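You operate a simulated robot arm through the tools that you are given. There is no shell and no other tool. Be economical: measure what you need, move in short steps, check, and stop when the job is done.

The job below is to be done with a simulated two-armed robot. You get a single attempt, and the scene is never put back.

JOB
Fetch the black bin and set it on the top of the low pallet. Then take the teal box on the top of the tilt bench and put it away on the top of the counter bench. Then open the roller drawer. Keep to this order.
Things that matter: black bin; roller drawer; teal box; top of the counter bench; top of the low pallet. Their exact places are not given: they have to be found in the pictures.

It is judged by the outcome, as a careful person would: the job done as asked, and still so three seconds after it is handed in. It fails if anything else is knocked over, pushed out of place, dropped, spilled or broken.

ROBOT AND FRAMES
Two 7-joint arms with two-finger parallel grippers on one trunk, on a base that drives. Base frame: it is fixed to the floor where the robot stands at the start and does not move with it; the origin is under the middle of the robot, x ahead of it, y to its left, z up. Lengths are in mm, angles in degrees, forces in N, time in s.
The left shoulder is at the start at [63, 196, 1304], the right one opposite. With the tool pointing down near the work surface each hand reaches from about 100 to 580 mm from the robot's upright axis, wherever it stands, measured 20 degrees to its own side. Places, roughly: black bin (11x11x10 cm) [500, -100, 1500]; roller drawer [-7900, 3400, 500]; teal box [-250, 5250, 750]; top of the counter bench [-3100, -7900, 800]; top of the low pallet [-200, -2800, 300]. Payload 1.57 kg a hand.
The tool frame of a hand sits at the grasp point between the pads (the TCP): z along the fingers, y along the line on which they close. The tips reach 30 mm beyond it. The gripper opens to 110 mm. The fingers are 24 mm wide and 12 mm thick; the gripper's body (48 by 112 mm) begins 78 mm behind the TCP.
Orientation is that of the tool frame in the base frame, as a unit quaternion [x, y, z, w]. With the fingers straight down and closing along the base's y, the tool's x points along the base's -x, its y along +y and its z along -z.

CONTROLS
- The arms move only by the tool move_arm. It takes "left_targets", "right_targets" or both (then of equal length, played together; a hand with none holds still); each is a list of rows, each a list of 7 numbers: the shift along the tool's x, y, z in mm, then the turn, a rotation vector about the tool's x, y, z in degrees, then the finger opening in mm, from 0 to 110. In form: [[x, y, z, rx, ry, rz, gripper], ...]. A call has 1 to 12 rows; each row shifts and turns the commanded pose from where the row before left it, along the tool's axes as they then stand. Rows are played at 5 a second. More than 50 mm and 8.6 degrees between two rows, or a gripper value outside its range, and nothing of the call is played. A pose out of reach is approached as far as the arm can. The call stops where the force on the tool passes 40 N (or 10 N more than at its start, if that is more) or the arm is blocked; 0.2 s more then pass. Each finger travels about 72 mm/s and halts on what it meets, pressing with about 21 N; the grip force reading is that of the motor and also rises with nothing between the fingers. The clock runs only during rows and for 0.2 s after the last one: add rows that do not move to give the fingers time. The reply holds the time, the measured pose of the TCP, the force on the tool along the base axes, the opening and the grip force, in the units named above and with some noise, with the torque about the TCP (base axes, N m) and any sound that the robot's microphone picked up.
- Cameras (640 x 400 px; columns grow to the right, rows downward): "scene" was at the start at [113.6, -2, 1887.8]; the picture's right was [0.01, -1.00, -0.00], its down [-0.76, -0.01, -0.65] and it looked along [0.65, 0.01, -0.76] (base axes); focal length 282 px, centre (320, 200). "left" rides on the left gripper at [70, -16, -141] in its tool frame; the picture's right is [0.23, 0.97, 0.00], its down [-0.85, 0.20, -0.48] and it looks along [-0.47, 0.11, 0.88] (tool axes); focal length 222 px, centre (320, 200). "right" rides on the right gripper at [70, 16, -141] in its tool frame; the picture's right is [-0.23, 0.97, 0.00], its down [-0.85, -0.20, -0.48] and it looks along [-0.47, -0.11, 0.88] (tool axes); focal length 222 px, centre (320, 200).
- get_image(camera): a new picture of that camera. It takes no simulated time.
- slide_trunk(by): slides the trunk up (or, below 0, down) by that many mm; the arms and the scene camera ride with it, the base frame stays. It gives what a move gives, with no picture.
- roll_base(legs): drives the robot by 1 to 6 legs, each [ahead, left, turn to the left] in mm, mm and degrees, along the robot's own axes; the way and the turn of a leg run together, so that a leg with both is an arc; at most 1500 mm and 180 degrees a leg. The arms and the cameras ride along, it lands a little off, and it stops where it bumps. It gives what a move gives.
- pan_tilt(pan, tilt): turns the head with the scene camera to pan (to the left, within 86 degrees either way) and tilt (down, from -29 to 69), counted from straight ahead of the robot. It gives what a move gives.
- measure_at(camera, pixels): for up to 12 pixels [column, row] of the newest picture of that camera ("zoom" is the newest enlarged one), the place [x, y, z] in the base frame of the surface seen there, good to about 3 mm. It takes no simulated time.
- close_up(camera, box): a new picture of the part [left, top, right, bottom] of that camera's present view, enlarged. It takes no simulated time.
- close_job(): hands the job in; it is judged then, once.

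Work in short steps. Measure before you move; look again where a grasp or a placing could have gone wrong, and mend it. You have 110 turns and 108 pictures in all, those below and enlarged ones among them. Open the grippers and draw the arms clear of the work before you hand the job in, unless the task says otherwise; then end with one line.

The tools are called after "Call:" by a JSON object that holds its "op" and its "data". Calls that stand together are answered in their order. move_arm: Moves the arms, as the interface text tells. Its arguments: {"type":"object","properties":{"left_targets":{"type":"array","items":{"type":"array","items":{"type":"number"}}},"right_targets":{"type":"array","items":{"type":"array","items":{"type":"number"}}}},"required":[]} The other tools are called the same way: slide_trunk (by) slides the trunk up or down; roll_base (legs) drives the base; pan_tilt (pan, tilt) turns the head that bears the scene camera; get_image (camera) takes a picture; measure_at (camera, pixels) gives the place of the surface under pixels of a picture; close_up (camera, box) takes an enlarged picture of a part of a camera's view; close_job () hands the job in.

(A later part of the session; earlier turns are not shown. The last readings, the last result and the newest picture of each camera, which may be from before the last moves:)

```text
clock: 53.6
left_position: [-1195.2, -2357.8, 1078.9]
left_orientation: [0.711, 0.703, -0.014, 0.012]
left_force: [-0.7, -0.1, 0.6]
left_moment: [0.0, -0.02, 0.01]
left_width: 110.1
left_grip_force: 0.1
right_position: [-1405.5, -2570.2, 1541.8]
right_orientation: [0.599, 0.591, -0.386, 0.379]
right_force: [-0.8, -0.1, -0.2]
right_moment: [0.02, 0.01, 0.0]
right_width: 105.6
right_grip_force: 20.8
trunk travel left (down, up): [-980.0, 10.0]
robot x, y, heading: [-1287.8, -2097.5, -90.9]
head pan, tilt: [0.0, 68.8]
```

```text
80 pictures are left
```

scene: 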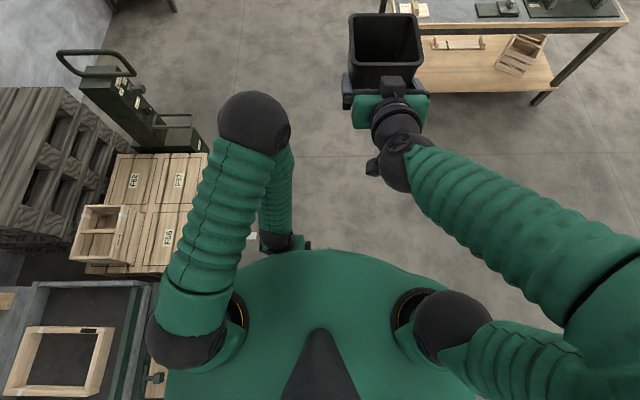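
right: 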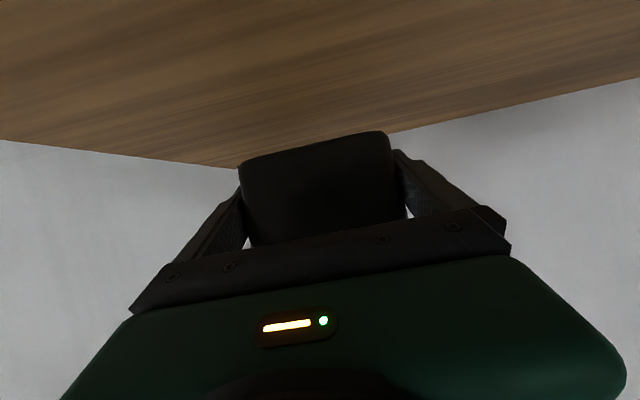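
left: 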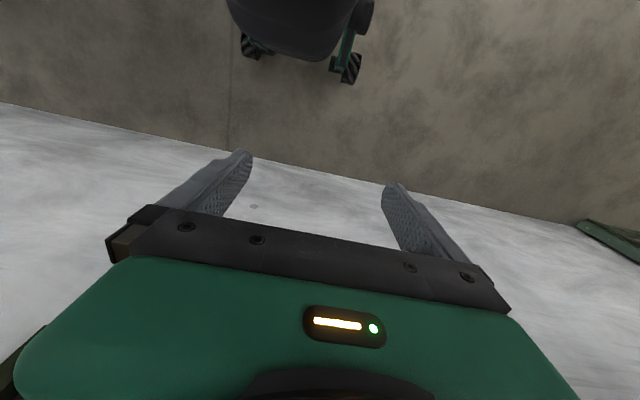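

Target spot: zone F57, about (-425,-2960,300). I raise the left hand for clearance, drive ahead 756 mm, and turn left 91° to face the pallet.

Call:
{"op": "move_arm", "data": {"left_targets": [[0, 0, -45, 0, 0, 0, 110], [0, 0, -45, 0, 0, 0, 110], [0, 0, -45, 0, 0, 0, 110], [0, 0, -45, 0, 0, 0, 110], [0, 0, -45, 0, 0, 0, 110], [0, 0, 0, 0, 0, 0, 110]]}}

Call:
{"op": "roll_base", "data": {"legs": [[756, 0, 0], [0, 0, 91]]}}

Call:
{"op": "pan_tilt", "data": {"pan": 0, "tilt": 55}}

Call:
{"op": "get_image", "data": {"camera": "scene"}}

```text
clock: 55.0
left_position: [-1209.2, -2387.3, 1290.8]
left_orientation: [0.71, 0.704, -0.014, 0.011]
left_force: [-0.5, -0.4, 0.3]
left_moment: [0.01, 0.0, -0.05]
left_width: 109.9
left_grip_force: 0.0
left hand out of reach, approached as far as the arm can: row 1, 2, 3, 4
right_position: [-1403.7, -2570.1, 1542.3]
right_orientation: [0.598, 0.591, -0.386, 0.379]
right_force: [0.3, -0.5, -1.0]
right_moment: [0.02, 0.01, -0.01]
right_width: 105.8
right_grip_force: 21.0
trunk travel left (down, up): [-980.0, 10.0]
robot x, y, heading: [-1286.8, -2097.8, -91.0]
head pan, tilt: [0.0, 68.8]
```

```text
clock: 62.9
left_position: [-1009.9, -2745.0, 1291.5]
left_orientation: [-0.011, 1.0, -0.001, 0.019]
left_force: [0.0, -0.6, 1.0]
left_moment: [0.03, 0.02, 0.02]
left_width: 109.9
left_grip_force: 0.1
right_position: [-821.4, -2934.9, 1541.7]
right_orientation: [-0.008, 0.842, 0.004, 0.54]
right_force: [-0.6, 0.4, -0.8]
right_moment: [-0.02, 0.02, 0.03]
right_width: 105.6
right_grip_force: 21.6
trunk travel left (down, up): [-980.0, 10.0]
robot x, y, heading: [-1298.1, -2832.0, 0.8]
head pan, tilt: [0.0, 68.8]
```

```text
clock: 63.6
left_position: [-1011.0, -2745.6, 1291.6]
left_orientation: [-0.011, 1.0, -0.002, 0.018]
left_force: [-0.1, 0.4, -0.3]
left_moment: [0.02, 0.0, -0.02]
left_width: 109.9
left_grip_force: 0.1
right_position: [-821.6, -2933.2, 1541.2]
right_orientation: [-0.008, 0.841, 0.004, 0.541]
right_force: [-0.1, -0.1, -1.1]
right_moment: [0.0, 0.04, 0.0]
right_width: 105.7
right_grip_force: 21.4
trunk travel left (down, up): [-980.0, 10.0]
robot x, y, heading: [-1299.9, -2839.2, 0.8]
head pan, tilt: [0.0, 55.0]
```

```text
79 pictures are left
```

scene: 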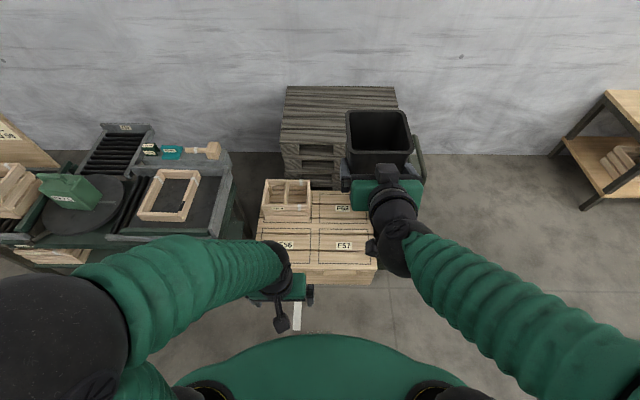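

The bin is in front of the pallet's near edge, so nothing lies under it. I lower the trunk in two steps.

Call:
{"op": "slide_trunk", "data": {"by": -600}}

Call:
{"op": "slide_trunk", "data": {"by": -375}}

Call:
{"op": "get_image", "data": {"camera": "scene"}}

```text
refused: -600 is not a number from -400 to 400
```

```text
clock: 67.2
left_position: [-1010.6, -2745.9, 914.9]
left_orientation: [-0.01, 1.0, -0.002, 0.018]
left_force: [-0.3, -0.2, 0.5]
left_moment: [-0.04, 0.01, 0.0]
left_width: 110.0
left_grip_force: 0.0
right_position: [-821.4, -2935.6, 1167.1]
right_orientation: [-0.007, 0.842, 0.004, 0.54]
right_force: [0.7, -0.4, -0.9]
right_moment: [-0.02, 0.0, -0.01]
right_width: 105.8
right_grip_force: 20.3
trunk travel left (down, up): [-605.0, 385.0]
robot x, y, heading: [-1300.5, -2832.6, 1.1]
head pan, tilt: [0.0, 55.0]
```

```text
78 pictures are left
```

scene: 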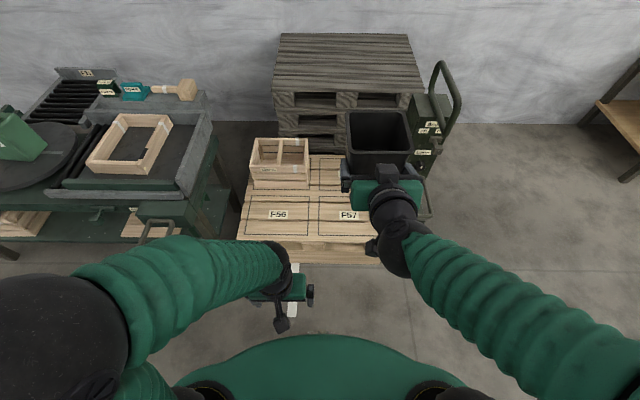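

Clear so far. I lower the remaining distance.

Call:
{"op": "slide_trunk", "data": {"by": -400}}

Call:
{"op": "slide_trunk", "data": {"by": -160}}

Call:
{"op": "pan_tilt", "data": {"pan": 0, "tilt": 40}}

Call:
{"op": "get_image", "data": {"camera": "scene"}}

```text
clock: 71.1
left_position: [-1008.5, -2744.0, 517.5]
left_orientation: [-0.017, 1.0, -0.006, 0.023]
left_force: [0.7, 0.1, -0.8]
left_moment: [0.0, 0.02, 0.01]
left_width: 109.8
left_grip_force: 0.0
right_position: [-821.6, -2934.4, 766.1]
right_orientation: [-0.008, 0.842, 0.004, 0.54]
right_force: [-0.5, -0.2, -0.5]
right_moment: [-0.02, 0.03, -0.01]
right_width: 105.6
right_grip_force: 21.1
trunk travel left (down, up): [-205.0, 785.0]
robot x, y, heading: [-1297.6, -2836.0, 0.7]
head pan, tilt: [0.0, 55.0]
```

```text
clock: 72.9
left_position: [-1009.1, -2745.0, 358.2]
left_orientation: [-0.017, 1.0, -0.006, 0.023]
left_force: [0.1, -0.2, -0.3]
left_moment: [-0.04, 0.0, -0.01]
left_width: 110.4
left_grip_force: 0.0
right_position: [-823.5, -2933.5, 605.1]
right_orientation: [-0.008, 0.841, 0.004, 0.54]
right_force: [0.2, -0.1, -1.5]
right_moment: [-0.01, 0.05, -0.02]
right_width: 105.7
right_grip_force: 20.6
trunk travel left (down, up): [-45.0, 945.0]
robot x, y, heading: [-1300.8, -2832.7, 0.7]
head pan, tilt: [0.0, 55.0]
```

```text
clock: 73.7
left_position: [-1008.7, -2743.9, 359.3]
left_orientation: [-0.017, 1.0, -0.005, 0.023]
left_force: [0.8, -1.2, 0.7]
left_moment: [-0.03, -0.01, 0.02]
left_width: 109.9
left_grip_force: 0.0
right_position: [-822.6, -2933.8, 605.1]
right_orientation: [-0.008, 0.842, 0.004, 0.54]
right_force: [0.4, -0.6, -1.3]
right_moment: [-0.02, 0.04, -0.01]
right_width: 105.8
right_grip_force: 21.2
trunk travel left (down, up): [-45.0, 945.0]
robot x, y, heading: [-1298.1, -2833.2, 0.9]
head pan, tilt: [0.0, 40.0]
```

```text
77 pictures are left
```

scene: 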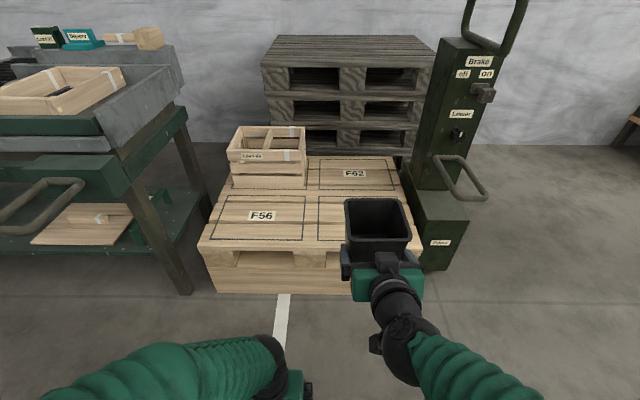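

Before driving forward I measure the bar handle at right (460,180), the trolley handle at left (60,190), the trolley leg, and the bin rim.

Call:
{"op": "measure_at", "data": {"camera": "scene", "pixels": [[485, 196], [450, 158], [480, 92], [440, 225], [75, 185], [20, 235], [188, 285], [120, 170], [375, 235], [350, 205], [375, 262], [60, 330]]}}

Call:
{"op": "get_image", "data": {"camera": "right"}}

```text
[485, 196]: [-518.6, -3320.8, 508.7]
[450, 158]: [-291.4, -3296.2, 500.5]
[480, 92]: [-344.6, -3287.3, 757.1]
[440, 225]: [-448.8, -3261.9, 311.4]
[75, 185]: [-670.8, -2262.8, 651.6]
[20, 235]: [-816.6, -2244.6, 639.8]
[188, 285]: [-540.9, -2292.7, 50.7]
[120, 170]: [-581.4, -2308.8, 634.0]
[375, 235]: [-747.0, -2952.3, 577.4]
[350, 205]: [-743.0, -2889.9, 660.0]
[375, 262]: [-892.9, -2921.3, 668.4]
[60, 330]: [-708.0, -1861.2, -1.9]
```

```text
76 pictures are left
```

right: 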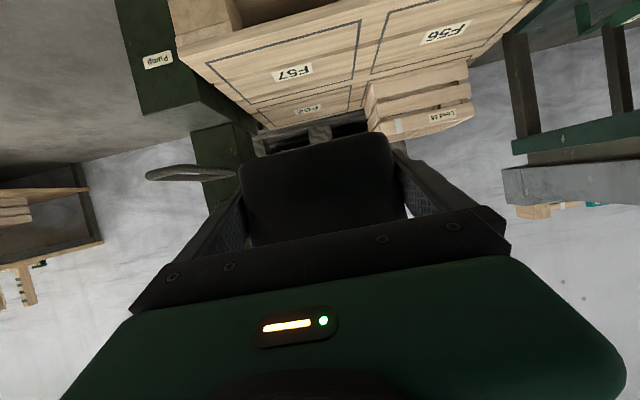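

I zoom on the bin in hand to see how it sits before lowering.

Call:
{"op": "close_up", "data": {"camera": "scene", "box": [320, 180, 440, 310]}}

```text
3.08 times, centred on (380, 245) of scene
```

zoom: 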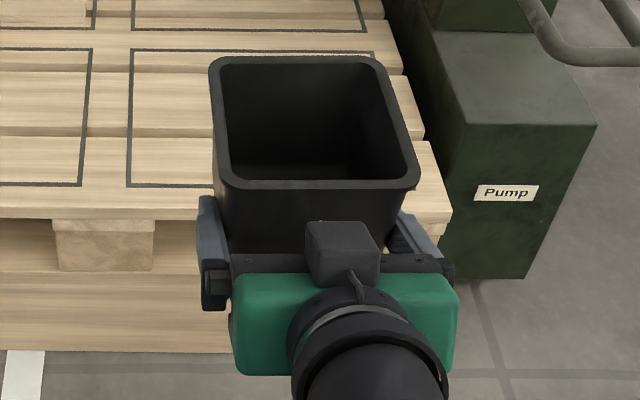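

Call:
{"op": "measure_at", "data": {"camera": "zoom", "pixels": [[225, 62], [375, 62], [410, 182], [230, 182], [320, 187], [320, 215], [320, 60], [300, 245], [208, 220], [415, 235]]}}

```text
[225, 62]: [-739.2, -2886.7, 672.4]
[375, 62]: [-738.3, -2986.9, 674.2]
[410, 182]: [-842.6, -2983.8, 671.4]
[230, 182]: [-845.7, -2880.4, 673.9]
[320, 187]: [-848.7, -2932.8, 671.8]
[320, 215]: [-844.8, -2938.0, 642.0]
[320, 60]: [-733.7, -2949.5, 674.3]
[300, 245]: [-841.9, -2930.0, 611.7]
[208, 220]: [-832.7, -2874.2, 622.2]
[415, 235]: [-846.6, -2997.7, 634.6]
```

The rim is level at z≈673, so the bin's bottom is ≈572 and its centre ≈(-791,-2935). I lower the trunk 40 and the arm 160 mm, still in front of the pallet.

Call:
{"op": "slide_trunk", "data": {"by": -40}}

Call:
{"op": "move_arm", "data": {"right_targets": [[36.3, 0, 16.8, 0, 0, 0, 80], [36.3, 0, 16.8, 0, 0, 0, 80], [36.3, 0, 16.8, 0, 0, 0, 80], [36.3, 0, 16.8, 0, 0, 0, 80], [0, 0, 0, 0, 0, 0, 80]]}}

Call:
{"op": "get_image", "data": {"camera": "scene"}}

```text
clock: 74.5
left_position: [-1010.2, -2744.9, 318.4]
left_orientation: [-0.018, 1.0, -0.005, 0.022]
left_force: [-0.5, 0.3, 0.8]
left_moment: [-0.02, 0.01, 0.02]
left_width: 110.0
left_grip_force: 0.2
right_position: [-822.5, -2934.7, 565.9]
right_orientation: [-0.007, 0.841, 0.004, 0.54]
right_force: [0.0, 0.6, -1.8]
right_moment: [0.03, 0.03, 0.01]
right_width: 105.7
right_grip_force: 20.7
trunk travel left (down, up): [-5.0, 985.0]
robot x, y, heading: [-1298.6, -2834.8, 0.8]
head pan, tilt: [0.0, 40.0]
```

```text
clock: 75.7
left_position: [-1009.1, -2743.9, 317.4]
left_orientation: [-0.017, 1.0, -0.005, 0.022]
left_force: [0.5, 0.4, -1.3]
left_moment: [0.03, -0.04, 0.02]
left_width: 109.9
left_grip_force: 0.0
right_position: [-791.0, -2921.6, 414.9]
right_orientation: [-0.008, 0.842, 0.004, 0.539]
right_force: [0.0, 0.5, -1.6]
right_moment: [0.0, 0.05, 0.0]
right_width: 105.7
right_grip_force: 21.7
right hand out of reach, approached as far as the arm can: row 2, 3, 4
trunk travel left (down, up): [-5.0, 985.0]
robot x, y, heading: [-1301.8, -2831.2, 0.7]
head pan, tilt: [0.0, 40.0]
```

```text
74 pictures are left
```

scene: 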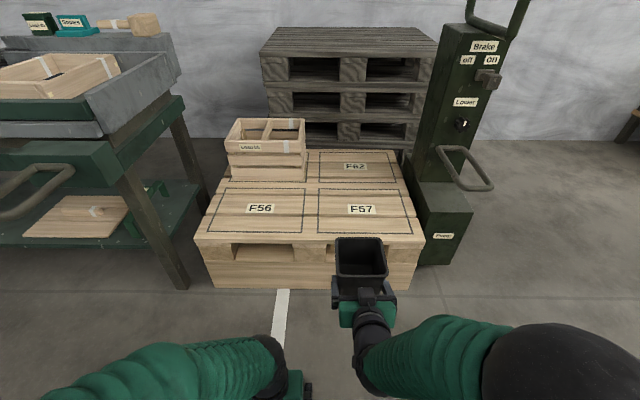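

The bin's bottom is ≈382 and clear of the pallet. I check the left elbow and base clearance to the trolley with a downward look.

Call:
{"op": "pan_tilt", "data": {"pan": 30, "tilt": 60}}

Call:
{"op": "get_image", "data": {"camera": "scene"}}

```text
clock: 76.7
left_position: [-1008.9, -2742.9, 318.9]
left_orientation: [-0.018, 1.0, -0.005, 0.022]
left_force: [0.4, 1.0, -0.1]
left_moment: [-0.02, 0.04, 0.0]
left_width: 109.9
left_grip_force: 0.1
right_position: [-791.2, -2921.2, 416.2]
right_orientation: [-0.008, 0.842, 0.005, 0.539]
right_force: [0.2, 0.1, -1.0]
right_moment: [-0.02, 0.01, 0.02]
right_width: 105.6
right_grip_force: 20.8
trunk travel left (down, up): [-5.0, 985.0]
robot x, y, heading: [-1299.2, -2834.9, 0.5]
head pan, tilt: [30.0, 60.0]
```

```text
73 pictures are left
```

scene: 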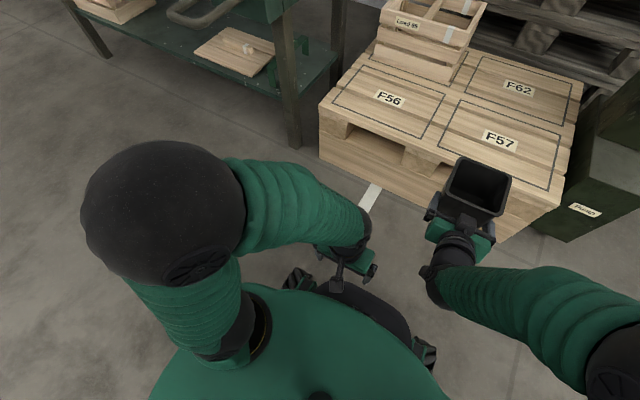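

I measure the left elbow, the base wheels, and the right elbow relative to the pallet edge and trolley.

Call:
{"op": "measure_at", "data": {"camera": "scene", "pixels": [[120, 165], [200, 165], [160, 200], [425, 345], [298, 278], [375, 305], [620, 370], [200, 20], [330, 120], [460, 230]]}}

```text
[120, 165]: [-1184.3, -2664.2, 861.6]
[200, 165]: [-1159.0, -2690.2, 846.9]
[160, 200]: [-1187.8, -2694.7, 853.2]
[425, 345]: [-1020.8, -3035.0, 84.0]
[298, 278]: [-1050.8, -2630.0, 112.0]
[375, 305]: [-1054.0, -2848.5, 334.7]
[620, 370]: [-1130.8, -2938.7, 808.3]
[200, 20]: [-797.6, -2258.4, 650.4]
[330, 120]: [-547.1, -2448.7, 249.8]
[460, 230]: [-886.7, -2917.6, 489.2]
```

Wheels reach ≈290 mm ahead, so a 340 mm drive leaves ≈110 mm to the pallet. I drive ahead 340.

Call:
{"op": "roll_base", "data": {"legs": [[340, 0, 0]]}}

Call:
{"op": "pan_tilt", "data": {"pan": 0, "tilt": 55}}

Call:
{"op": "get_image", "data": {"camera": "scene"}}

```text
clock: 78.9
left_position: [-662.2, -2740.8, 316.6]
left_orientation: [-0.016, 1.0, -0.004, 0.022]
left_force: [-0.2, 0.2, -0.6]
left_moment: [-0.03, 0.0, -0.01]
left_width: 109.9
left_grip_force: 0.1
right_position: [-447.8, -2919.3, 416.5]
right_orientation: [-0.005, 0.842, 0.002, 0.539]
right_force: [-0.2, 0.3, -1.1]
right_moment: [-0.03, 0.01, -0.01]
right_width: 105.6
right_grip_force: 20.7
trunk travel left (down, up): [-5.0, 985.0]
robot x, y, heading: [-950.4, -2831.8, 0.6]
head pan, tilt: [30.0, 60.0]
```

```text
clock: 79.8
left_position: [-662.7, -2739.9, 317.2]
left_orientation: [-0.018, 1.0, -0.004, 0.022]
left_force: [0.0, -0.9, 0.7]
left_moment: [0.02, 0.02, -0.03]
left_width: 109.9
left_grip_force: 0.0
right_position: [-447.7, -2918.0, 415.5]
right_orientation: [-0.005, 0.841, 0.002, 0.541]
right_force: [-0.6, 0.8, -1.4]
right_moment: [0.0, 0.01, 0.03]
right_width: 105.6
right_grip_force: 21.1
trunk travel left (down, up): [-5.0, 985.0]
robot x, y, heading: [-952.8, -2827.1, 0.9]
head pan, tilt: [0.0, 55.0]
```

```text
72 pictures are left
```

scene: 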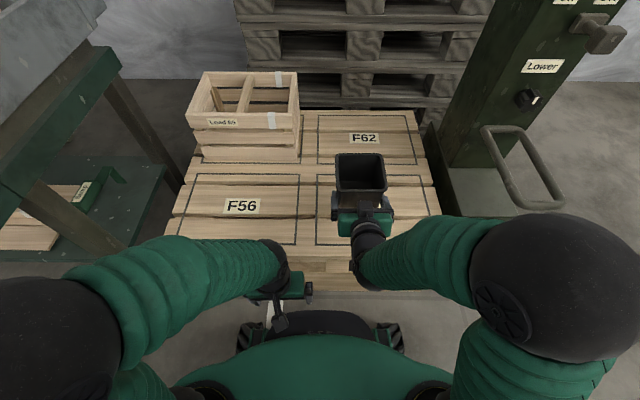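

The bin is over zone F57, about 80 mm above it. I lower 50 mm.

Call:
{"op": "move_arm", "data": {"right_targets": [[22.7, 0, 10.6, 0, 0, 0, 80], [22.7, 0, 10.6, 0, 0, 0, 80], [0, 0, 0, 0, 0, 0, 80]]}}

Call:
{"op": "close_up", "data": {"camera": "scene", "box": [290, 120, 450, 280]}}

Call:
{"op": "get_image", "data": {"camera": "right"}}

```text
clock: 80.7
left_position: [-662.0, -2738.5, 317.7]
left_orientation: [-0.017, 1.0, -0.004, 0.022]
left_force: [0.2, 0.1, 0.0]
left_moment: [-0.01, 0.0, 0.02]
left_width: 110.0
left_grip_force: 0.1
right_position: [-446.4, -2920.8, 365.1]
right_orientation: [-0.005, 0.841, 0.002, 0.54]
right_force: [-0.4, 0.1, -1.2]
right_moment: [0.01, 0.04, 0.03]
right_width: 105.3
right_grip_force: 21.1
trunk travel left (down, up): [-5.0, 985.0]
robot x, y, heading: [-952.3, -2829.7, 0.6]
head pan, tilt: [0.0, 55.0]
```

```text
2.50 times, centred on (370, 200) of scene
```

zoom: 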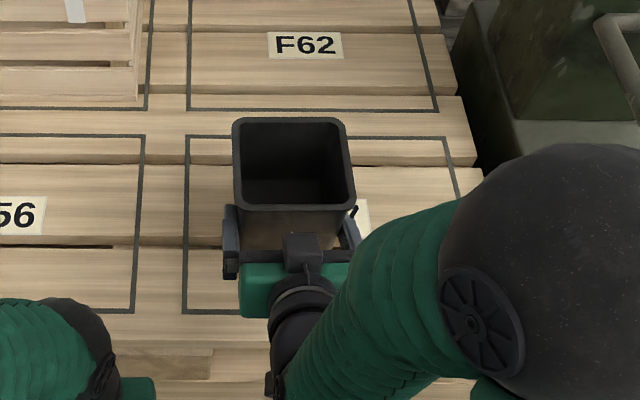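

```text
70 pictures are left
```

right: 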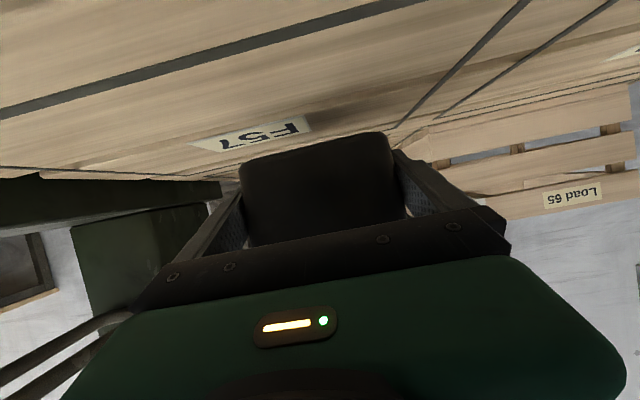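

The bottom is ≈32 mm above the boards, over the zone's far half. I lower 24 mm, then feel down in 3 mm steps.

Call:
{"op": "move_arm", "data": {"right_targets": [[10.9, 0, 5, 0, 0, 0, 80], [10.9, 0, 5, 0, 0, 0, 80], [0, 0, 0, 0, 0, 0, 80]]}}

Call:
{"op": "move_arm", "data": {"right_targets": [[3.6, 0, 1.7, 0, 0, 0, 80], [0, 0, 0, 0, 0, 0, 80]]}}

Call:
{"op": "move_arm", "data": {"right_targets": [[2.7, 0, 1.3, 0, 0, 0, 80], [0, 0, 0, 0, 0, 0, 80]]}}

```text
clock: 81.5
left_position: [-661.7, -2739.0, 318.2]
left_orientation: [-0.018, 1.0, -0.003, 0.022]
left_force: [0.1, -0.2, 0.7]
left_moment: [0.02, 0.02, 0.01]
left_width: 110.0
left_grip_force: 0.1
right_position: [-447.1, -2920.3, 340.8]
right_orientation: [-0.005, 0.842, 0.002, 0.54]
right_force: [-0.9, 0.7, -1.4]
right_moment: [-0.01, 0.02, -0.03]
right_width: 105.5
right_grip_force: 20.9
trunk travel left (down, up): [-5.0, 985.0]
robot x, y, heading: [-951.8, -2829.8, 0.3]
head pan, tilt: [0.0, 55.0]
```

```text
clock: 82.0
left_position: [-661.9, -2739.2, 318.0]
left_orientation: [-0.018, 1.0, -0.004, 0.022]
left_force: [-0.1, 0.6, 0.1]
left_moment: [0.01, -0.03, -0.02]
left_width: 110.2
left_grip_force: 0.1
right_position: [-446.8, -2920.5, 336.2]
right_orientation: [-0.005, 0.842, 0.002, 0.54]
right_force: [-0.1, -0.4, -0.7]
right_moment: [0.04, 0.0, 0.02]
right_width: 105.6
right_grip_force: 21.1
trunk travel left (down, up): [-5.0, 985.0]
robot x, y, heading: [-956.9, -2827.2, 0.6]
head pan, tilt: [0.0, 55.0]
```

```text
clock: 82.7
left_position: [-662.9, -2740.4, 318.1]
left_orientation: [-0.018, 1.0, -0.005, 0.022]
left_force: [-0.5, 0.1, -0.9]
left_moment: [0.0, -0.01, 0.0]
left_width: 109.9
left_grip_force: 0.1
right_position: [-445.1, -2920.0, 332.6]
right_orientation: [-0.005, 0.842, 0.002, 0.54]
right_force: [0.1, -0.1, -1.5]
right_moment: [-0.01, 0.01, 0.01]
right_width: 105.6
right_grip_force: 21.0
trunk travel left (down, up): [-5.0, 985.0]
robot x, y, heading: [-950.1, -2825.7, 0.4]
head pan, tilt: [0.0, 55.0]
```

No contact yet at TCP z 332.6. I continue down in small steps.

Call:
{"op": "move_arm", "data": {"right_targets": [[1.8, 0, 0.85, 0, 0, 0, 80], [0, 0, 0, 0, 0, 0, 80]]}}

Call:
{"op": "move_arm", "data": {"right_targets": [[1.8, 0, 0.85, 0, 0, 0, 80], [0, 0, 0, 0, 0, 0, 80]]}}

Call:
{"op": "close_up", "data": {"camera": "scene", "box": [290, 120, 450, 280]}}

Call:
{"op": "measure_at", "data": {"camera": "zoom", "pixels": [[236, 135], [348, 135], [352, 205], [240, 205], [295, 208], [210, 170], [210, 120]]}}

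```text
clock: 83.2
left_position: [-662.6, -2739.3, 318.8]
left_orientation: [-0.017, 1.0, -0.005, 0.023]
left_force: [-0.4, -0.4, 0.3]
left_moment: [0.0, -0.01, 0.0]
left_width: 110.2
left_grip_force: 0.1
right_position: [-446.1, -2919.9, 332.5]
right_orientation: [-0.004, 0.841, 0.002, 0.541]
right_force: [-1.0, -1.0, 5.1]
right_moment: [0.3, 0.16, 0.04]
right_width: 105.6
right_grip_force: 20.7
trunk travel left (down, up): [-5.0, 985.0]
robot x, y, heading: [-953.0, -2830.3, 0.7]
head pan, tilt: [0.0, 55.0]
```

```text
clock: 83.8
left_position: [-662.1, -2740.2, 318.2]
left_orientation: [-0.017, 1.0, -0.004, 0.024]
left_force: [0.9, -0.6, -0.3]
left_moment: [0.0, -0.02, 0.01]
left_width: 110.0
left_grip_force: 0.0
right_position: [-445.7, -2919.5, 332.5]
right_orientation: [-0.005, 0.84, 0.002, 0.542]
right_force: [1.6, -3.9, 17.1]
right_moment: [0.01, 0.38, 0.05]
right_width: 105.6
right_grip_force: 21.0
trunk travel left (down, up): [-5.0, 985.0]
robot x, y, heading: [-953.4, -2831.1, 0.8]
head pan, tilt: [0.0, 55.0]
```

```text
2.50 times, centred on (370, 200) of scene
```

zoom: 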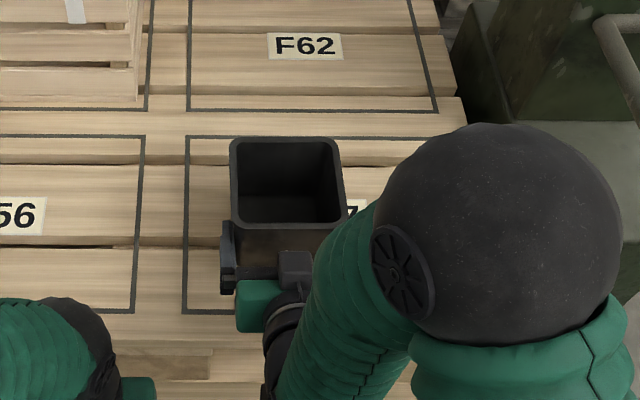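

```text
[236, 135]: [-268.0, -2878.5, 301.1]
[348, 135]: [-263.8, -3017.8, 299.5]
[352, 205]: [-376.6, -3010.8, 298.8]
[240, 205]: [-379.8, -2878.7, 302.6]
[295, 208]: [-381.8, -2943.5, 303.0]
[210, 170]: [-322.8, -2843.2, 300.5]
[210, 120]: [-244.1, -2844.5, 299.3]
```

Contact: 17 N upward at z 332.5, the bin stands on the pallet. I ease up 2 mm and open the gripper.

Call:
{"op": "move_arm", "data": {"right_targets": [[-1.8, 0, -0.85, 0, 0, 0, 80], [0, 0, 0, 0, 0, 0, 95], [0, 0, 0, 0, 0, 0, 110], [0, 0, 0, 0, 0, 0, 110], [0, 0, 0, 0, 0, 0, 110]]}}

Call:
{"op": "get_image", "data": {"camera": "right"}}

Call:
{"op": "close_up", "data": {"camera": "scene", "box": [290, 120, 450, 280]}}

```text
clock: 85.0
left_position: [-663.6, -2739.3, 317.0]
left_orientation: [-0.017, 1.0, -0.004, 0.022]
left_force: [0.4, 0.1, 0.8]
left_moment: [0.03, 0.01, 0.01]
left_width: 110.2
left_grip_force: 0.1
right_position: [-447.3, -2919.0, 331.1]
right_orientation: [-0.005, 0.842, 0.002, 0.54]
right_force: [0.7, 0.0, 0.3]
right_moment: [0.02, -0.03, -0.04]
right_width: 110.4
right_grip_force: 0.1
trunk travel left (down, up): [-5.0, 985.0]
robot x, y, heading: [-951.2, -2831.4, 0.6]
head pan, tilt: [0.0, 55.0]
```

```text
68 pictures are left
```

right: 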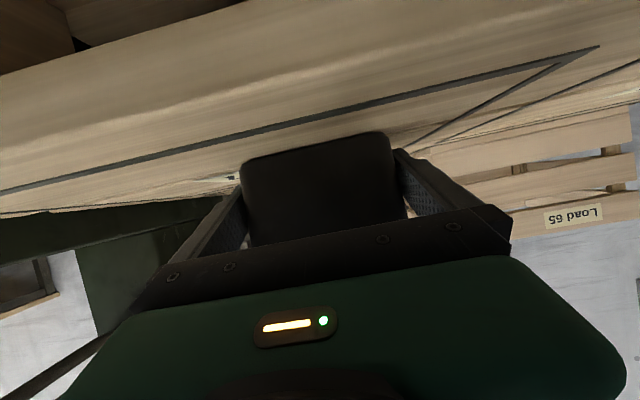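

```text
2.50 times, centred on (370, 200) of scene
```

zoom: 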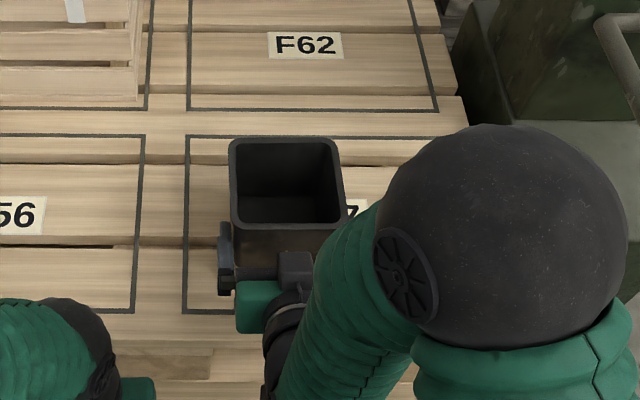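

The gripper is fully open and symmetric about the standing bin. I back off straight in two legs and look.

Call:
{"op": "roll_base", "data": {"legs": [[-40, 0, 0], [-260, 0, 0]]}}

Call:
{"op": "get_image", "data": {"camera": "scene"}}

```text
clock: 87.4
left_position: [-961.3, -2741.2, 318.0]
left_orientation: [-0.021, 1.0, -0.004, 0.022]
left_force: [0.0, -0.6, -0.4]
left_moment: [0.03, 0.0, 0.01]
left_width: 109.8
left_grip_force: 0.1
right_position: [-745.0, -2917.8, 332.8]
right_orientation: [-0.009, 0.842, 0.005, 0.54]
right_force: [0.0, 0.2, 0.1]
right_moment: [-0.02, -0.03, 0.0]
right_width: 109.7
right_grip_force: 0.1
trunk travel left (down, up): [-5.0, 985.0]
robot x, y, heading: [-1250.0, -2836.5, 1.1]
head pan, tilt: [0.0, 55.0]
```

```text
66 pictures are left
```

scene: 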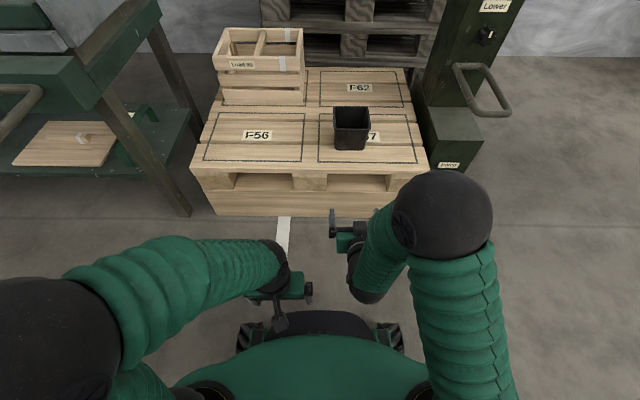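

The bin stands on the pallet, all else undisturbed. I raise the trunk, back off, turn to face +y and drive up the aisle to y≈0, then look ahead.

Call:
{"op": "slide_trunk", "data": {"by": 400}}

Call:
{"op": "roll_base", "data": {"legs": [[-50, 0, 0], [0, 0, 89], [1400, 0, 0], [1400, 0, 0]]}}

Call:
{"op": "pan_tilt", "data": {"pan": -15, "tilt": 20}}

Call:
{"op": "get_image", "data": {"camera": "scene"}}

```text
clock: 91.2
left_position: [-960.8, -2741.1, 718.4]
left_orientation: [-0.022, 0.999, -0.004, 0.023]
left_force: [0.6, 0.0, 0.3]
left_moment: [0.02, -0.01, -0.04]
left_width: 110.1
left_grip_force: 0.1
right_position: [-744.4, -2919.6, 732.8]
right_orientation: [-0.01, 0.841, 0.005, 0.54]
right_force: [0.8, -0.8, -0.1]
right_moment: [-0.01, -0.02, 0.0]
right_width: 110.1
right_grip_force: 0.0
trunk travel left (down, up): [-405.0, 585.0]
robot x, y, heading: [-1249.7, -2833.8, 0.9]
head pan, tilt: [0.0, 55.0]
```

```text
clock: 109.0
left_position: [-1330.4, 247.0, 718.8]
left_orientation: [-0.7, 0.714, 0.012, 0.02]
left_force: [0.3, -0.4, 0.7]
left_moment: [0.02, -0.01, 0.0]
left_width: 110.0
left_grip_force: 0.1
right_position: [-1140.6, 452.8, 733.0]
right_orientation: [-0.583, 0.607, 0.373, 0.39]
right_force: [-0.1, 0.4, -0.8]
right_moment: [-0.05, 0.0, 0.02]
right_width: 110.0
right_grip_force: 0.1
trunk travel left (down, up): [-405.0, 585.0]
robot x, y, heading: [-1257.6, -49.5, 87.4]
head pan, tilt: [0.0, 55.0]
```

```text
clock: 110.0
left_position: [-1332.1, 248.4, 717.6]
left_orientation: [-0.7, 0.714, 0.012, 0.021]
left_force: [-0.1, -0.6, 0.7]
left_moment: [-0.02, 0.03, -0.03]
left_width: 109.8
left_grip_force: 0.1
right_position: [-1140.0, 452.9, 732.2]
right_orientation: [-0.583, 0.607, 0.373, 0.391]
right_force: [-0.3, 0.1, 0.2]
right_moment: [-0.02, -0.01, -0.02]
right_width: 109.9
right_grip_force: 0.1
trunk travel left (down, up): [-405.0, 585.0]
robot x, y, heading: [-1258.7, -51.0, 87.6]
head pan, tilt: [-15.0, 20.0]
```

```text
65 pictures are left
```

scene: 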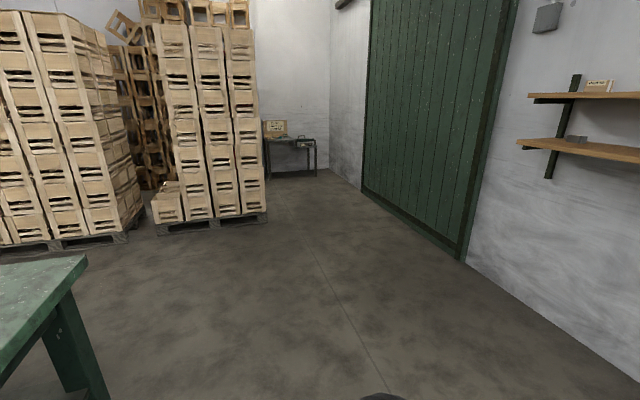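

I measure the crate stack corner, the table at the far end (295,145) and the green bench corner.

Call:
{"op": "measure_at", "data": {"camera": "scene", "pixels": [[267, 215], [158, 232], [268, 175], [317, 172], [316, 140], [276, 128], [303, 142], [88, 262], [110, 395], [360, 190], [462, 258], [290, 141]]}}

Call:
{"op": "close_up", "data": {"camera": "scene", "box": [240, 100, 340, 190]}}

```text
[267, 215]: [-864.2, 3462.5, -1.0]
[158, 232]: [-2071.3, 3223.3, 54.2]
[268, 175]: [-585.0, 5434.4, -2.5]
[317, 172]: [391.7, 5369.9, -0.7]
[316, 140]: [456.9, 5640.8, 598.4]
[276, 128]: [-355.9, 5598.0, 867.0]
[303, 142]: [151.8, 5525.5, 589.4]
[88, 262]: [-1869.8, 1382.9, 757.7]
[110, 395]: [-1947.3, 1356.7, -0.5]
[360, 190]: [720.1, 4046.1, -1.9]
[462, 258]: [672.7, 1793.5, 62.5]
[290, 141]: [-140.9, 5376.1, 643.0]
```

```text
4.44 times, centred on (290, 145) of scene
```

zoom: 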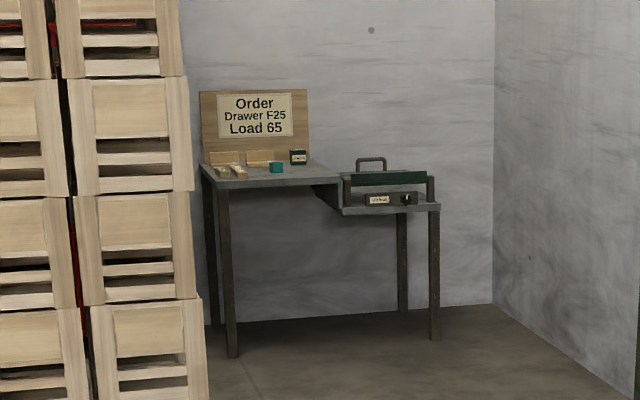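

The teal box is at about (276,167) in the zoom, on the tilt bench. I strafe right 950, correct the heading and drive ahead to y≈4200.

Call:
{"op": "roll_base", "data": {"legs": [[0, -950, 2.5], [1450, 0, 0], [1450, 0, 0], [1300, 0, 0]]}}

Call:
{"op": "pan_tilt", "data": {"pan": 0, "tilt": 25}}

Call:
{"op": "get_image", "data": {"camera": "scene"}}

```text
clock: 134.8
left_position: [-258.7, 4433.0, 718.0]
left_orientation: [0.712, -0.702, -0.012, -0.021]
left_force: [0.0, -0.2, 0.9]
left_moment: [0.02, 0.01, 0.0]
left_width: 110.0
left_grip_force: 0.2
right_position: [-74.9, 4643.3, 732.5]
right_orientation: [-0.592, 0.598, 0.379, 0.385]
right_force: [0.0, -0.5, -0.2]
right_moment: [0.03, 0.03, 0.01]
right_width: 110.1
right_grip_force: 0.1
trunk travel left (down, up): [-405.0, 585.0]
robot x, y, heading: [-177.0, 4134.7, 89.3]
head pan, tilt: [-15.0, 20.0]
```

```text
clock: 135.5
left_position: [-260.4, 4431.7, 720.3]
left_orientation: [0.711, -0.703, -0.012, -0.021]
left_force: [0.7, -0.4, 0.4]
left_moment: [0.0, -0.02, -0.04]
left_width: 110.2
left_grip_force: 0.1
right_position: [-75.3, 4643.6, 733.4]
right_orientation: [-0.592, 0.598, 0.38, 0.385]
right_force: [-0.2, 0.8, -0.1]
right_moment: [0.0, 0.0, -0.02]
right_width: 110.0
right_grip_force: 0.1
trunk travel left (down, up): [-405.0, 585.0]
robot x, y, heading: [-176.8, 4139.0, 89.4]
head pan, tilt: [0.0, 25.0]
```

```text
63 pictures are left
```

scene: 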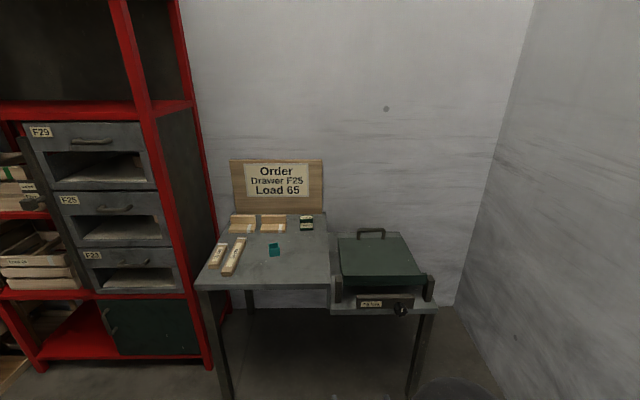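

The teal box is at (274,249). I zoom and measure it and the bench.

Call:
{"op": "close_up", "data": {"camera": "scene", "box": [190, 200, 350, 300]}}

Call:
{"op": "measure_at", "data": {"camera": "zoom", "pixels": [[318, 178], [362, 172], [337, 178], [337, 190], [322, 225], [360, 222], [340, 200], [240, 320], [540, 330], [420, 200], [463, 85], [160, 220]]}}

```text
4.00 times, centred on (270, 250) of scene
```

zoom: 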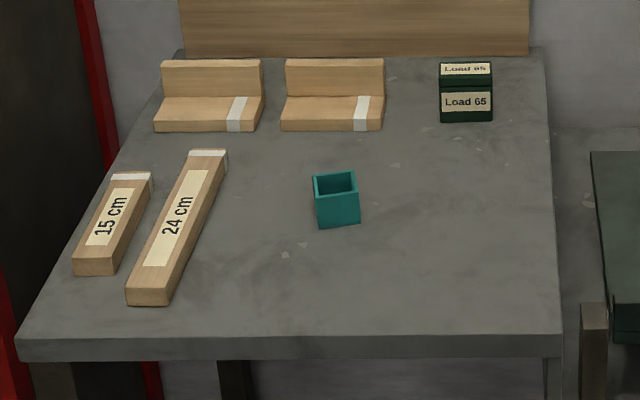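

```text
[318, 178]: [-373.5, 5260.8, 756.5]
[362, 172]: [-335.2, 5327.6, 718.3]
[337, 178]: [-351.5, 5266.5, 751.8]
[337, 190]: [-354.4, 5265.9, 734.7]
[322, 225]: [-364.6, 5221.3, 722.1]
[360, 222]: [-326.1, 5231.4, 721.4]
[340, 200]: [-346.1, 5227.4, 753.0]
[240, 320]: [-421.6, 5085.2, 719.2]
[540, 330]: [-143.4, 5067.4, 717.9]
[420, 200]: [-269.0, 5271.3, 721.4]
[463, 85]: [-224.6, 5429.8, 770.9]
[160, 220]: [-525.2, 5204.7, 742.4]
```

The teal box is ≈40 mm wide, centred near (-347,5245), z 720–756, on the grey bench. I raise the trunk 400 and bring the right hand back to a compact downward pose.

Call:
{"op": "slide_trunk", "data": {"by": 400}}

Call:
{"op": "move_arm", "data": {"right_targets": [[0, -15, -15, 0, 8.125, 0, 80], [0, -15, -15, 0, 8.125, 0, 50], [0, -15, -15, 0, 8.125, 0, 30], [5, -15, -10, 0, 8.125, 0, 20], [10, -15, -5, 0, 8.125, 0, 20], [10, -15, 0, 0, 8.125, 0, 20], [10, -15, 0, 0, 8.125, 0, 20], [10, -15, 0, 0, 8.125, 0, 20], [20, 0, 0, 0, 0, 0, 20], [20, 0, 0, 0, 0, 0, 20], [20, 0, 0, 0, 0, 0, 20]]}}

Call:
{"op": "get_image", "data": {"camera": "scene"}}

```text
clock: 139.3
left_position: [-259.4, 4431.2, 1119.0]
left_orientation: [0.711, -0.703, -0.013, -0.021]
left_force: [0.7, -0.2, -0.1]
left_moment: [-0.01, -0.03, 0.02]
left_width: 109.7
left_grip_force: 0.1
right_position: [-75.3, 4642.6, 1132.3]
right_orientation: [-0.592, 0.598, 0.38, 0.385]
right_force: [-0.7, 0.2, -0.3]
right_moment: [-0.02, -0.01, 0.01]
right_width: 110.0
right_grip_force: 0.0
trunk travel left (down, up): [-805.0, 185.0]
robot x, y, heading: [-179.2, 4142.5, 89.4]
head pan, tilt: [0.0, 25.0]
```

```text
clock: 141.8
left_position: [-258.1, 4433.7, 1119.9]
left_orientation: [0.711, -0.703, -0.013, -0.02]
left_force: [-0.3, 0.0, -0.2]
left_moment: [-0.01, 0.0, 0.0]
left_width: 110.1
left_grip_force: 0.0
right_position: [45.4, 4496.8, 1153.3]
right_orientation: [-0.703, 0.711, 0.003, 0.003]
right_force: [-0.2, -0.3, -0.1]
right_moment: [-0.01, -0.02, 0.02]
right_width: 20.0
right_grip_force: 0.0
trunk travel left (down, up): [-805.0, 185.0]
robot x, y, heading: [-176.8, 4139.6, 89.4]
head pan, tilt: [0.0, 25.0]
```

```text
61 pictures are left
```

scene: 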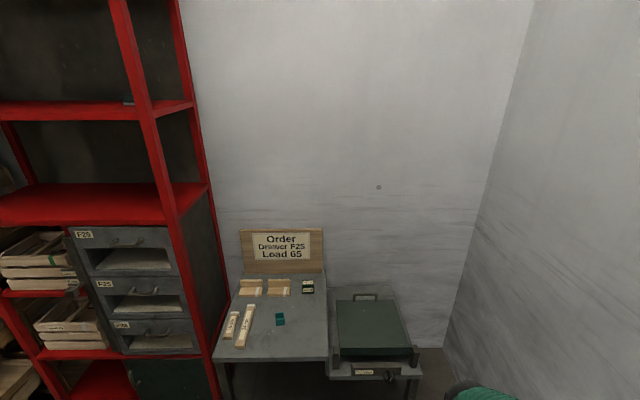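

I measure the red rack's front-right post and the table's right side to check room for the approach.

Call:
{"op": "measure_at", "data": {"camera": "scene", "pixels": [[165, 180], [190, 330], [220, 360], [327, 360], [120, 100], [402, 375], [415, 350], [185, 20], [205, 190]]}}

```text
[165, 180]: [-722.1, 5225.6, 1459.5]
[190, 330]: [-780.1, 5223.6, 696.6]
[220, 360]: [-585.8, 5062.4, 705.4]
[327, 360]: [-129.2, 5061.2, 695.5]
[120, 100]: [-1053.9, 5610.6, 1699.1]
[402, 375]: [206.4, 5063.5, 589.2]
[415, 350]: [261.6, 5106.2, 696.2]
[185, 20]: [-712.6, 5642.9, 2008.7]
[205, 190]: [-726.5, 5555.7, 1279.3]
```

There is room: rack front y≈5225, bench front y≈5062. I drive ahead 620 so the box lies ≈485 ahead and 170 to the left.

Call:
{"op": "roll_base", "data": {"legs": [[620, 0, 0]]}}

Call:
{"op": "pan_tilt", "data": {"pan": 15, "tilt": 55}}

Call:
{"op": "move_arm", "data": {"left_targets": [[-35, 18, 0, 0, 0, 0, 100], [-35, 18, 0, 0, 0, 0, 90], [-35, 18, 10, 0, 0, 0, 80], [-35, 18, 30, 0, 0, 0, 80], [-30, 18, 40, 0, 0, 0, 80], [0, 0, 45, 0, 0, 0, 80], [0, 0, 45, 0, 0, 0, 80], [0, 0, 0, 0, 0, 0, 80]]}}

Call:
{"op": "get_image", "data": {"camera": "scene"}}

Call:
{"op": "get_image", "data": {"camera": "left"}}

```text
clock: 145.2
left_position: [-246.4, 5040.3, 1119.3]
left_orientation: [0.708, -0.706, -0.013, -0.022]
left_force: [-0.7, 0.7, -0.1]
left_moment: [-0.04, 0.02, 0.06]
left_width: 110.0
left_grip_force: 0.2
right_position: [58.2, 5100.9, 1153.4]
right_orientation: [-0.7, 0.714, 0.003, 0.004]
right_force: [0.3, -0.5, 0.3]
right_moment: [-0.03, -0.02, 0.03]
right_width: 19.8
right_grip_force: 0.1
trunk travel left (down, up): [-805.0, 185.0]
robot x, y, heading: [-166.4, 4745.5, 88.5]
head pan, tilt: [0.0, 25.0]
```

```text
clock: 146.1
left_position: [-246.1, 5041.5, 1118.6]
left_orientation: [0.708, -0.706, -0.013, -0.021]
left_force: [0.4, -0.1, -0.6]
left_moment: [0.01, 0.03, 0.02]
left_width: 109.9
left_grip_force: 0.0
right_position: [58.9, 5103.3, 1150.6]
right_orientation: [-0.7, 0.714, 0.003, 0.004]
right_force: [0.3, 0.2, -0.5]
right_moment: [0.0, 0.02, -0.01]
right_width: 20.0
right_grip_force: 0.0
trunk travel left (down, up): [-805.0, 185.0]
robot x, y, heading: [-166.2, 4748.1, 88.7]
head pan, tilt: [15.0, 55.0]
```

```text
refused: row 5 steps farther than a row can; nothing moved
```

```text
60 pictures are left
```

scene: 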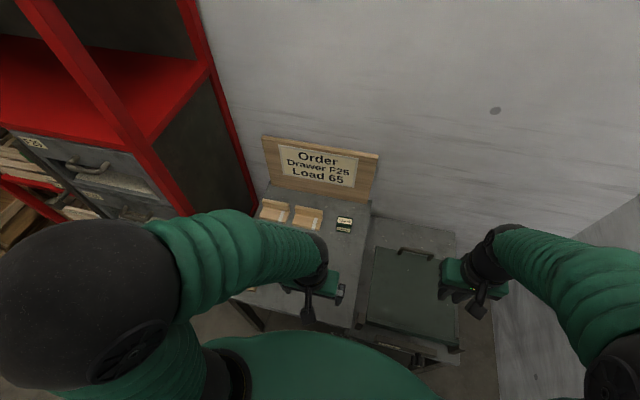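

```text
59 pictures are left
```

left: 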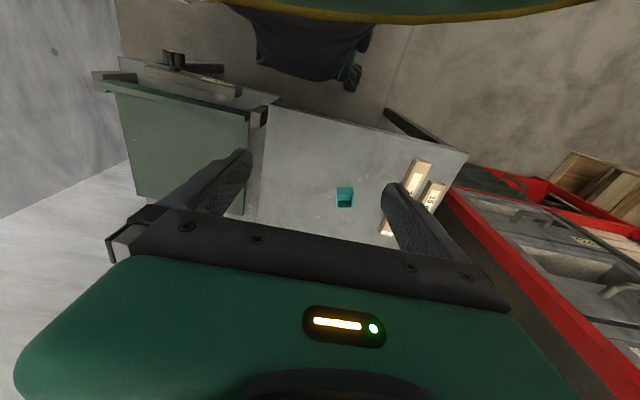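

The box is visible in the left view (344,197). I move the left hand over it: 200 ahead, 100 left, then down to z≈860.

Call:
{"op": "move_arm", "data": {"left_targets": [[-40, 20, 0, 0, 0, 0, 100], [-40, 20, 0, 0, 0, 0, 90], [-40, 20, 0, 0, 0, 0, 80], [-40, 20, 10, 0, 0, 0, 80], [-40, 20, 10, 0, 0, 0, 80], [0, 0, 45, 0, 0, 0, 80], [0, 0, 45, 0, 0, 0, 80], [0, 0, 45, 0, 0, 0, 80], [0, 0, 45, 0, 0, 0, 80], [0, 0, 45, 0, 0, 0, 80], [0, 0, 0, 0, 0, 0, 80]]}}

Call:
{"op": "get_image", "data": {"camera": "left"}}

Call:
{"op": "close_up", "data": {"camera": "left", "box": [260, 80, 400, 220]}}

```text
clock: 148.5
left_position: [-345.5, 5254.5, 882.5]
left_orientation: [0.708, -0.706, -0.013, -0.021]
left_force: [0.0, 1.0, 0.3]
left_moment: [0.04, -0.01, -0.02]
left_width: 80.2
left_grip_force: 0.2
right_position: [57.9, 5102.7, 1152.1]
right_orientation: [-0.699, 0.715, 0.003, 0.004]
right_force: [-0.2, 0.6, 0.0]
right_moment: [-0.02, 0.02, 0.0]
right_width: 20.3
right_grip_force: 0.0
trunk travel left (down, up): [-805.0, 185.0]
robot x, y, heading: [-168.8, 4747.4, 88.9]
head pan, tilt: [15.0, 55.0]
```

```text
58 pictures are left
```

left: 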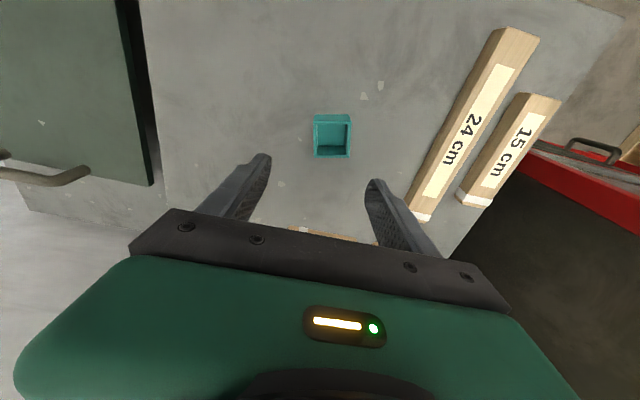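

```text
2.86 times, centred on (330, 150) of left
```

zoom: 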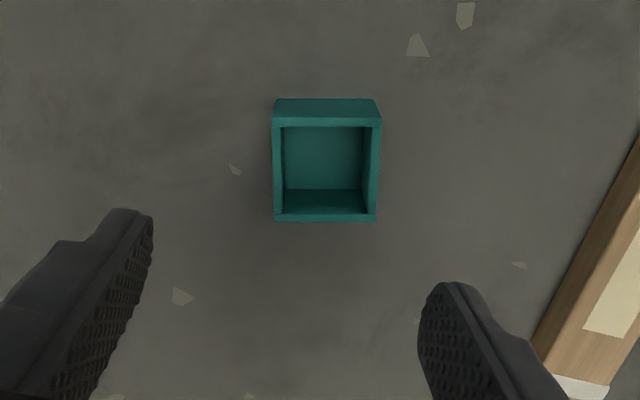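

Call:
{"op": "measure_at", "data": {"camera": "zoom", "pixels": [[277, 123], [379, 123], [374, 218], [277, 216], [328, 121], [328, 217], [278, 170], [374, 170], [325, 160], [220, 170], [325, 106]]}}

```text
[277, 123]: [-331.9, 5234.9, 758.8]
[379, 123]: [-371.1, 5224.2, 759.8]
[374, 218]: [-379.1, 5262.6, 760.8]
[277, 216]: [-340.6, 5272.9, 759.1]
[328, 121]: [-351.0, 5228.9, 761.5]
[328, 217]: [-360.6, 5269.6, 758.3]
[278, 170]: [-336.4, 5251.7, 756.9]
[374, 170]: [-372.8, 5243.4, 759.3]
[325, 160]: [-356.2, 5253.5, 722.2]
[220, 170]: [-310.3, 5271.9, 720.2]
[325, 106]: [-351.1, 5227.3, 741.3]
```

The box is 40×40×40 mm, rim centre (-355.7,5248.6), yawed ≈14.5°. I shift over it, turn the tool to match its sides and descend to z≈790.

Call:
{"op": "move_arm", "data": {"left_targets": [[5.9, 10.2, 0, 0, 0, 0, 80], [0, 0, 0, 0, 0, -7.15, 80], [0, 0, 0, 0, 0, -7.15, 80], [0, 0, 46, 0, 0, 0, 80], [0, 0, 46, 0, 0, 0, 80], [0, 0, 0, 0, 0, 0, 80]]}}

Call:
{"op": "get_image", "data": {"camera": "left"}}

```text
clock: 149.9
left_position: [-351.5, 5254.0, 791.4]
left_orientation: [0.79, -0.612, -0.01, -0.022]
left_force: [-0.6, 0.5, -0.5]
left_moment: [0.01, 0.03, -0.01]
left_width: 80.1
left_grip_force: 0.0
right_position: [57.4, 5102.2, 1151.9]
right_orientation: [-0.699, 0.715, 0.003, 0.005]
right_force: [-0.9, -0.3, -0.8]
right_moment: [0.04, -0.01, 0.01]
right_width: 20.3
right_grip_force: 0.1
trunk travel left (down, up): [-805.0, 185.0]
robot x, y, heading: [-170.4, 4746.7, 88.8]
head pan, tilt: [15.0, 55.0]
```

```text
56 pictures are left
```

left: 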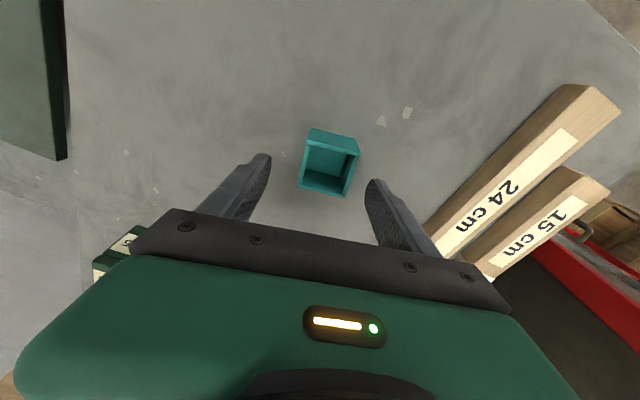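

Box sides now line up with the fingers. I re-measure the rim to trim position.

Call:
{"op": "measure_at", "data": {"camera": "left", "pixels": [[310, 138], [356, 151], [346, 194], [300, 184], [333, 144], [323, 190], [265, 165], [372, 190]]}}

```text
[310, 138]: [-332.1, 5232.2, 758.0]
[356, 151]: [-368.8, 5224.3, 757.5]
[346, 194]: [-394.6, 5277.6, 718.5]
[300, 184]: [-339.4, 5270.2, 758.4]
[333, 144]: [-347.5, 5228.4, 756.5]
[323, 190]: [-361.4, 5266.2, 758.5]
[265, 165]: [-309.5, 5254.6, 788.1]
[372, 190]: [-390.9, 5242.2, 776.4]
```

Trim 5 mm along each tool axis, go down 36 mm to z≈755, and close.

Call:
{"op": "move_arm", "data": {"left_targets": [[5, 4.9, 0, 0, 0, 0, 80], [0, 0, 18, 0, 0, 0, 80], [0, 0, 18, 0, 0, 0, 80], [0, 0, 0, 0, 0, 0, 60], [0, 0, 0, 0, 0, 0, 45], [0, 0, 0, 0, 0, 0, 35], [0, 0, 0, 0, 0, 0, 25], [0, 0, 0, 0, 0, 0, 25]]}}

Call:
{"op": "get_image", "data": {"camera": "left"}}

```text
clock: 151.7
left_position: [-355.3, 5248.3, 754.7]
left_orientation: [0.791, -0.612, -0.01, -0.022]
left_force: [-0.4, -0.2, 0.4]
left_moment: [-0.02, 0.02, 0.02]
left_width: 43.4
left_grip_force: 21.0
right_position: [59.3, 5104.2, 1151.7]
right_orientation: [-0.7, 0.714, 0.003, 0.004]
right_force: [-0.3, -0.2, -0.7]
right_moment: [-0.04, -0.02, 0.04]
right_width: 20.0
right_grip_force: 0.0
trunk travel left (down, up): [-805.0, 185.0]
robot x, y, heading: [-167.4, 4750.2, 88.5]
head pan, tilt: [15.0, 55.0]
```

```text
55 pictures are left
```

left: 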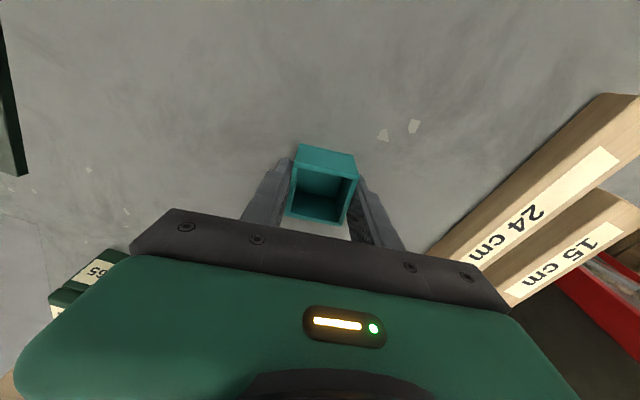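

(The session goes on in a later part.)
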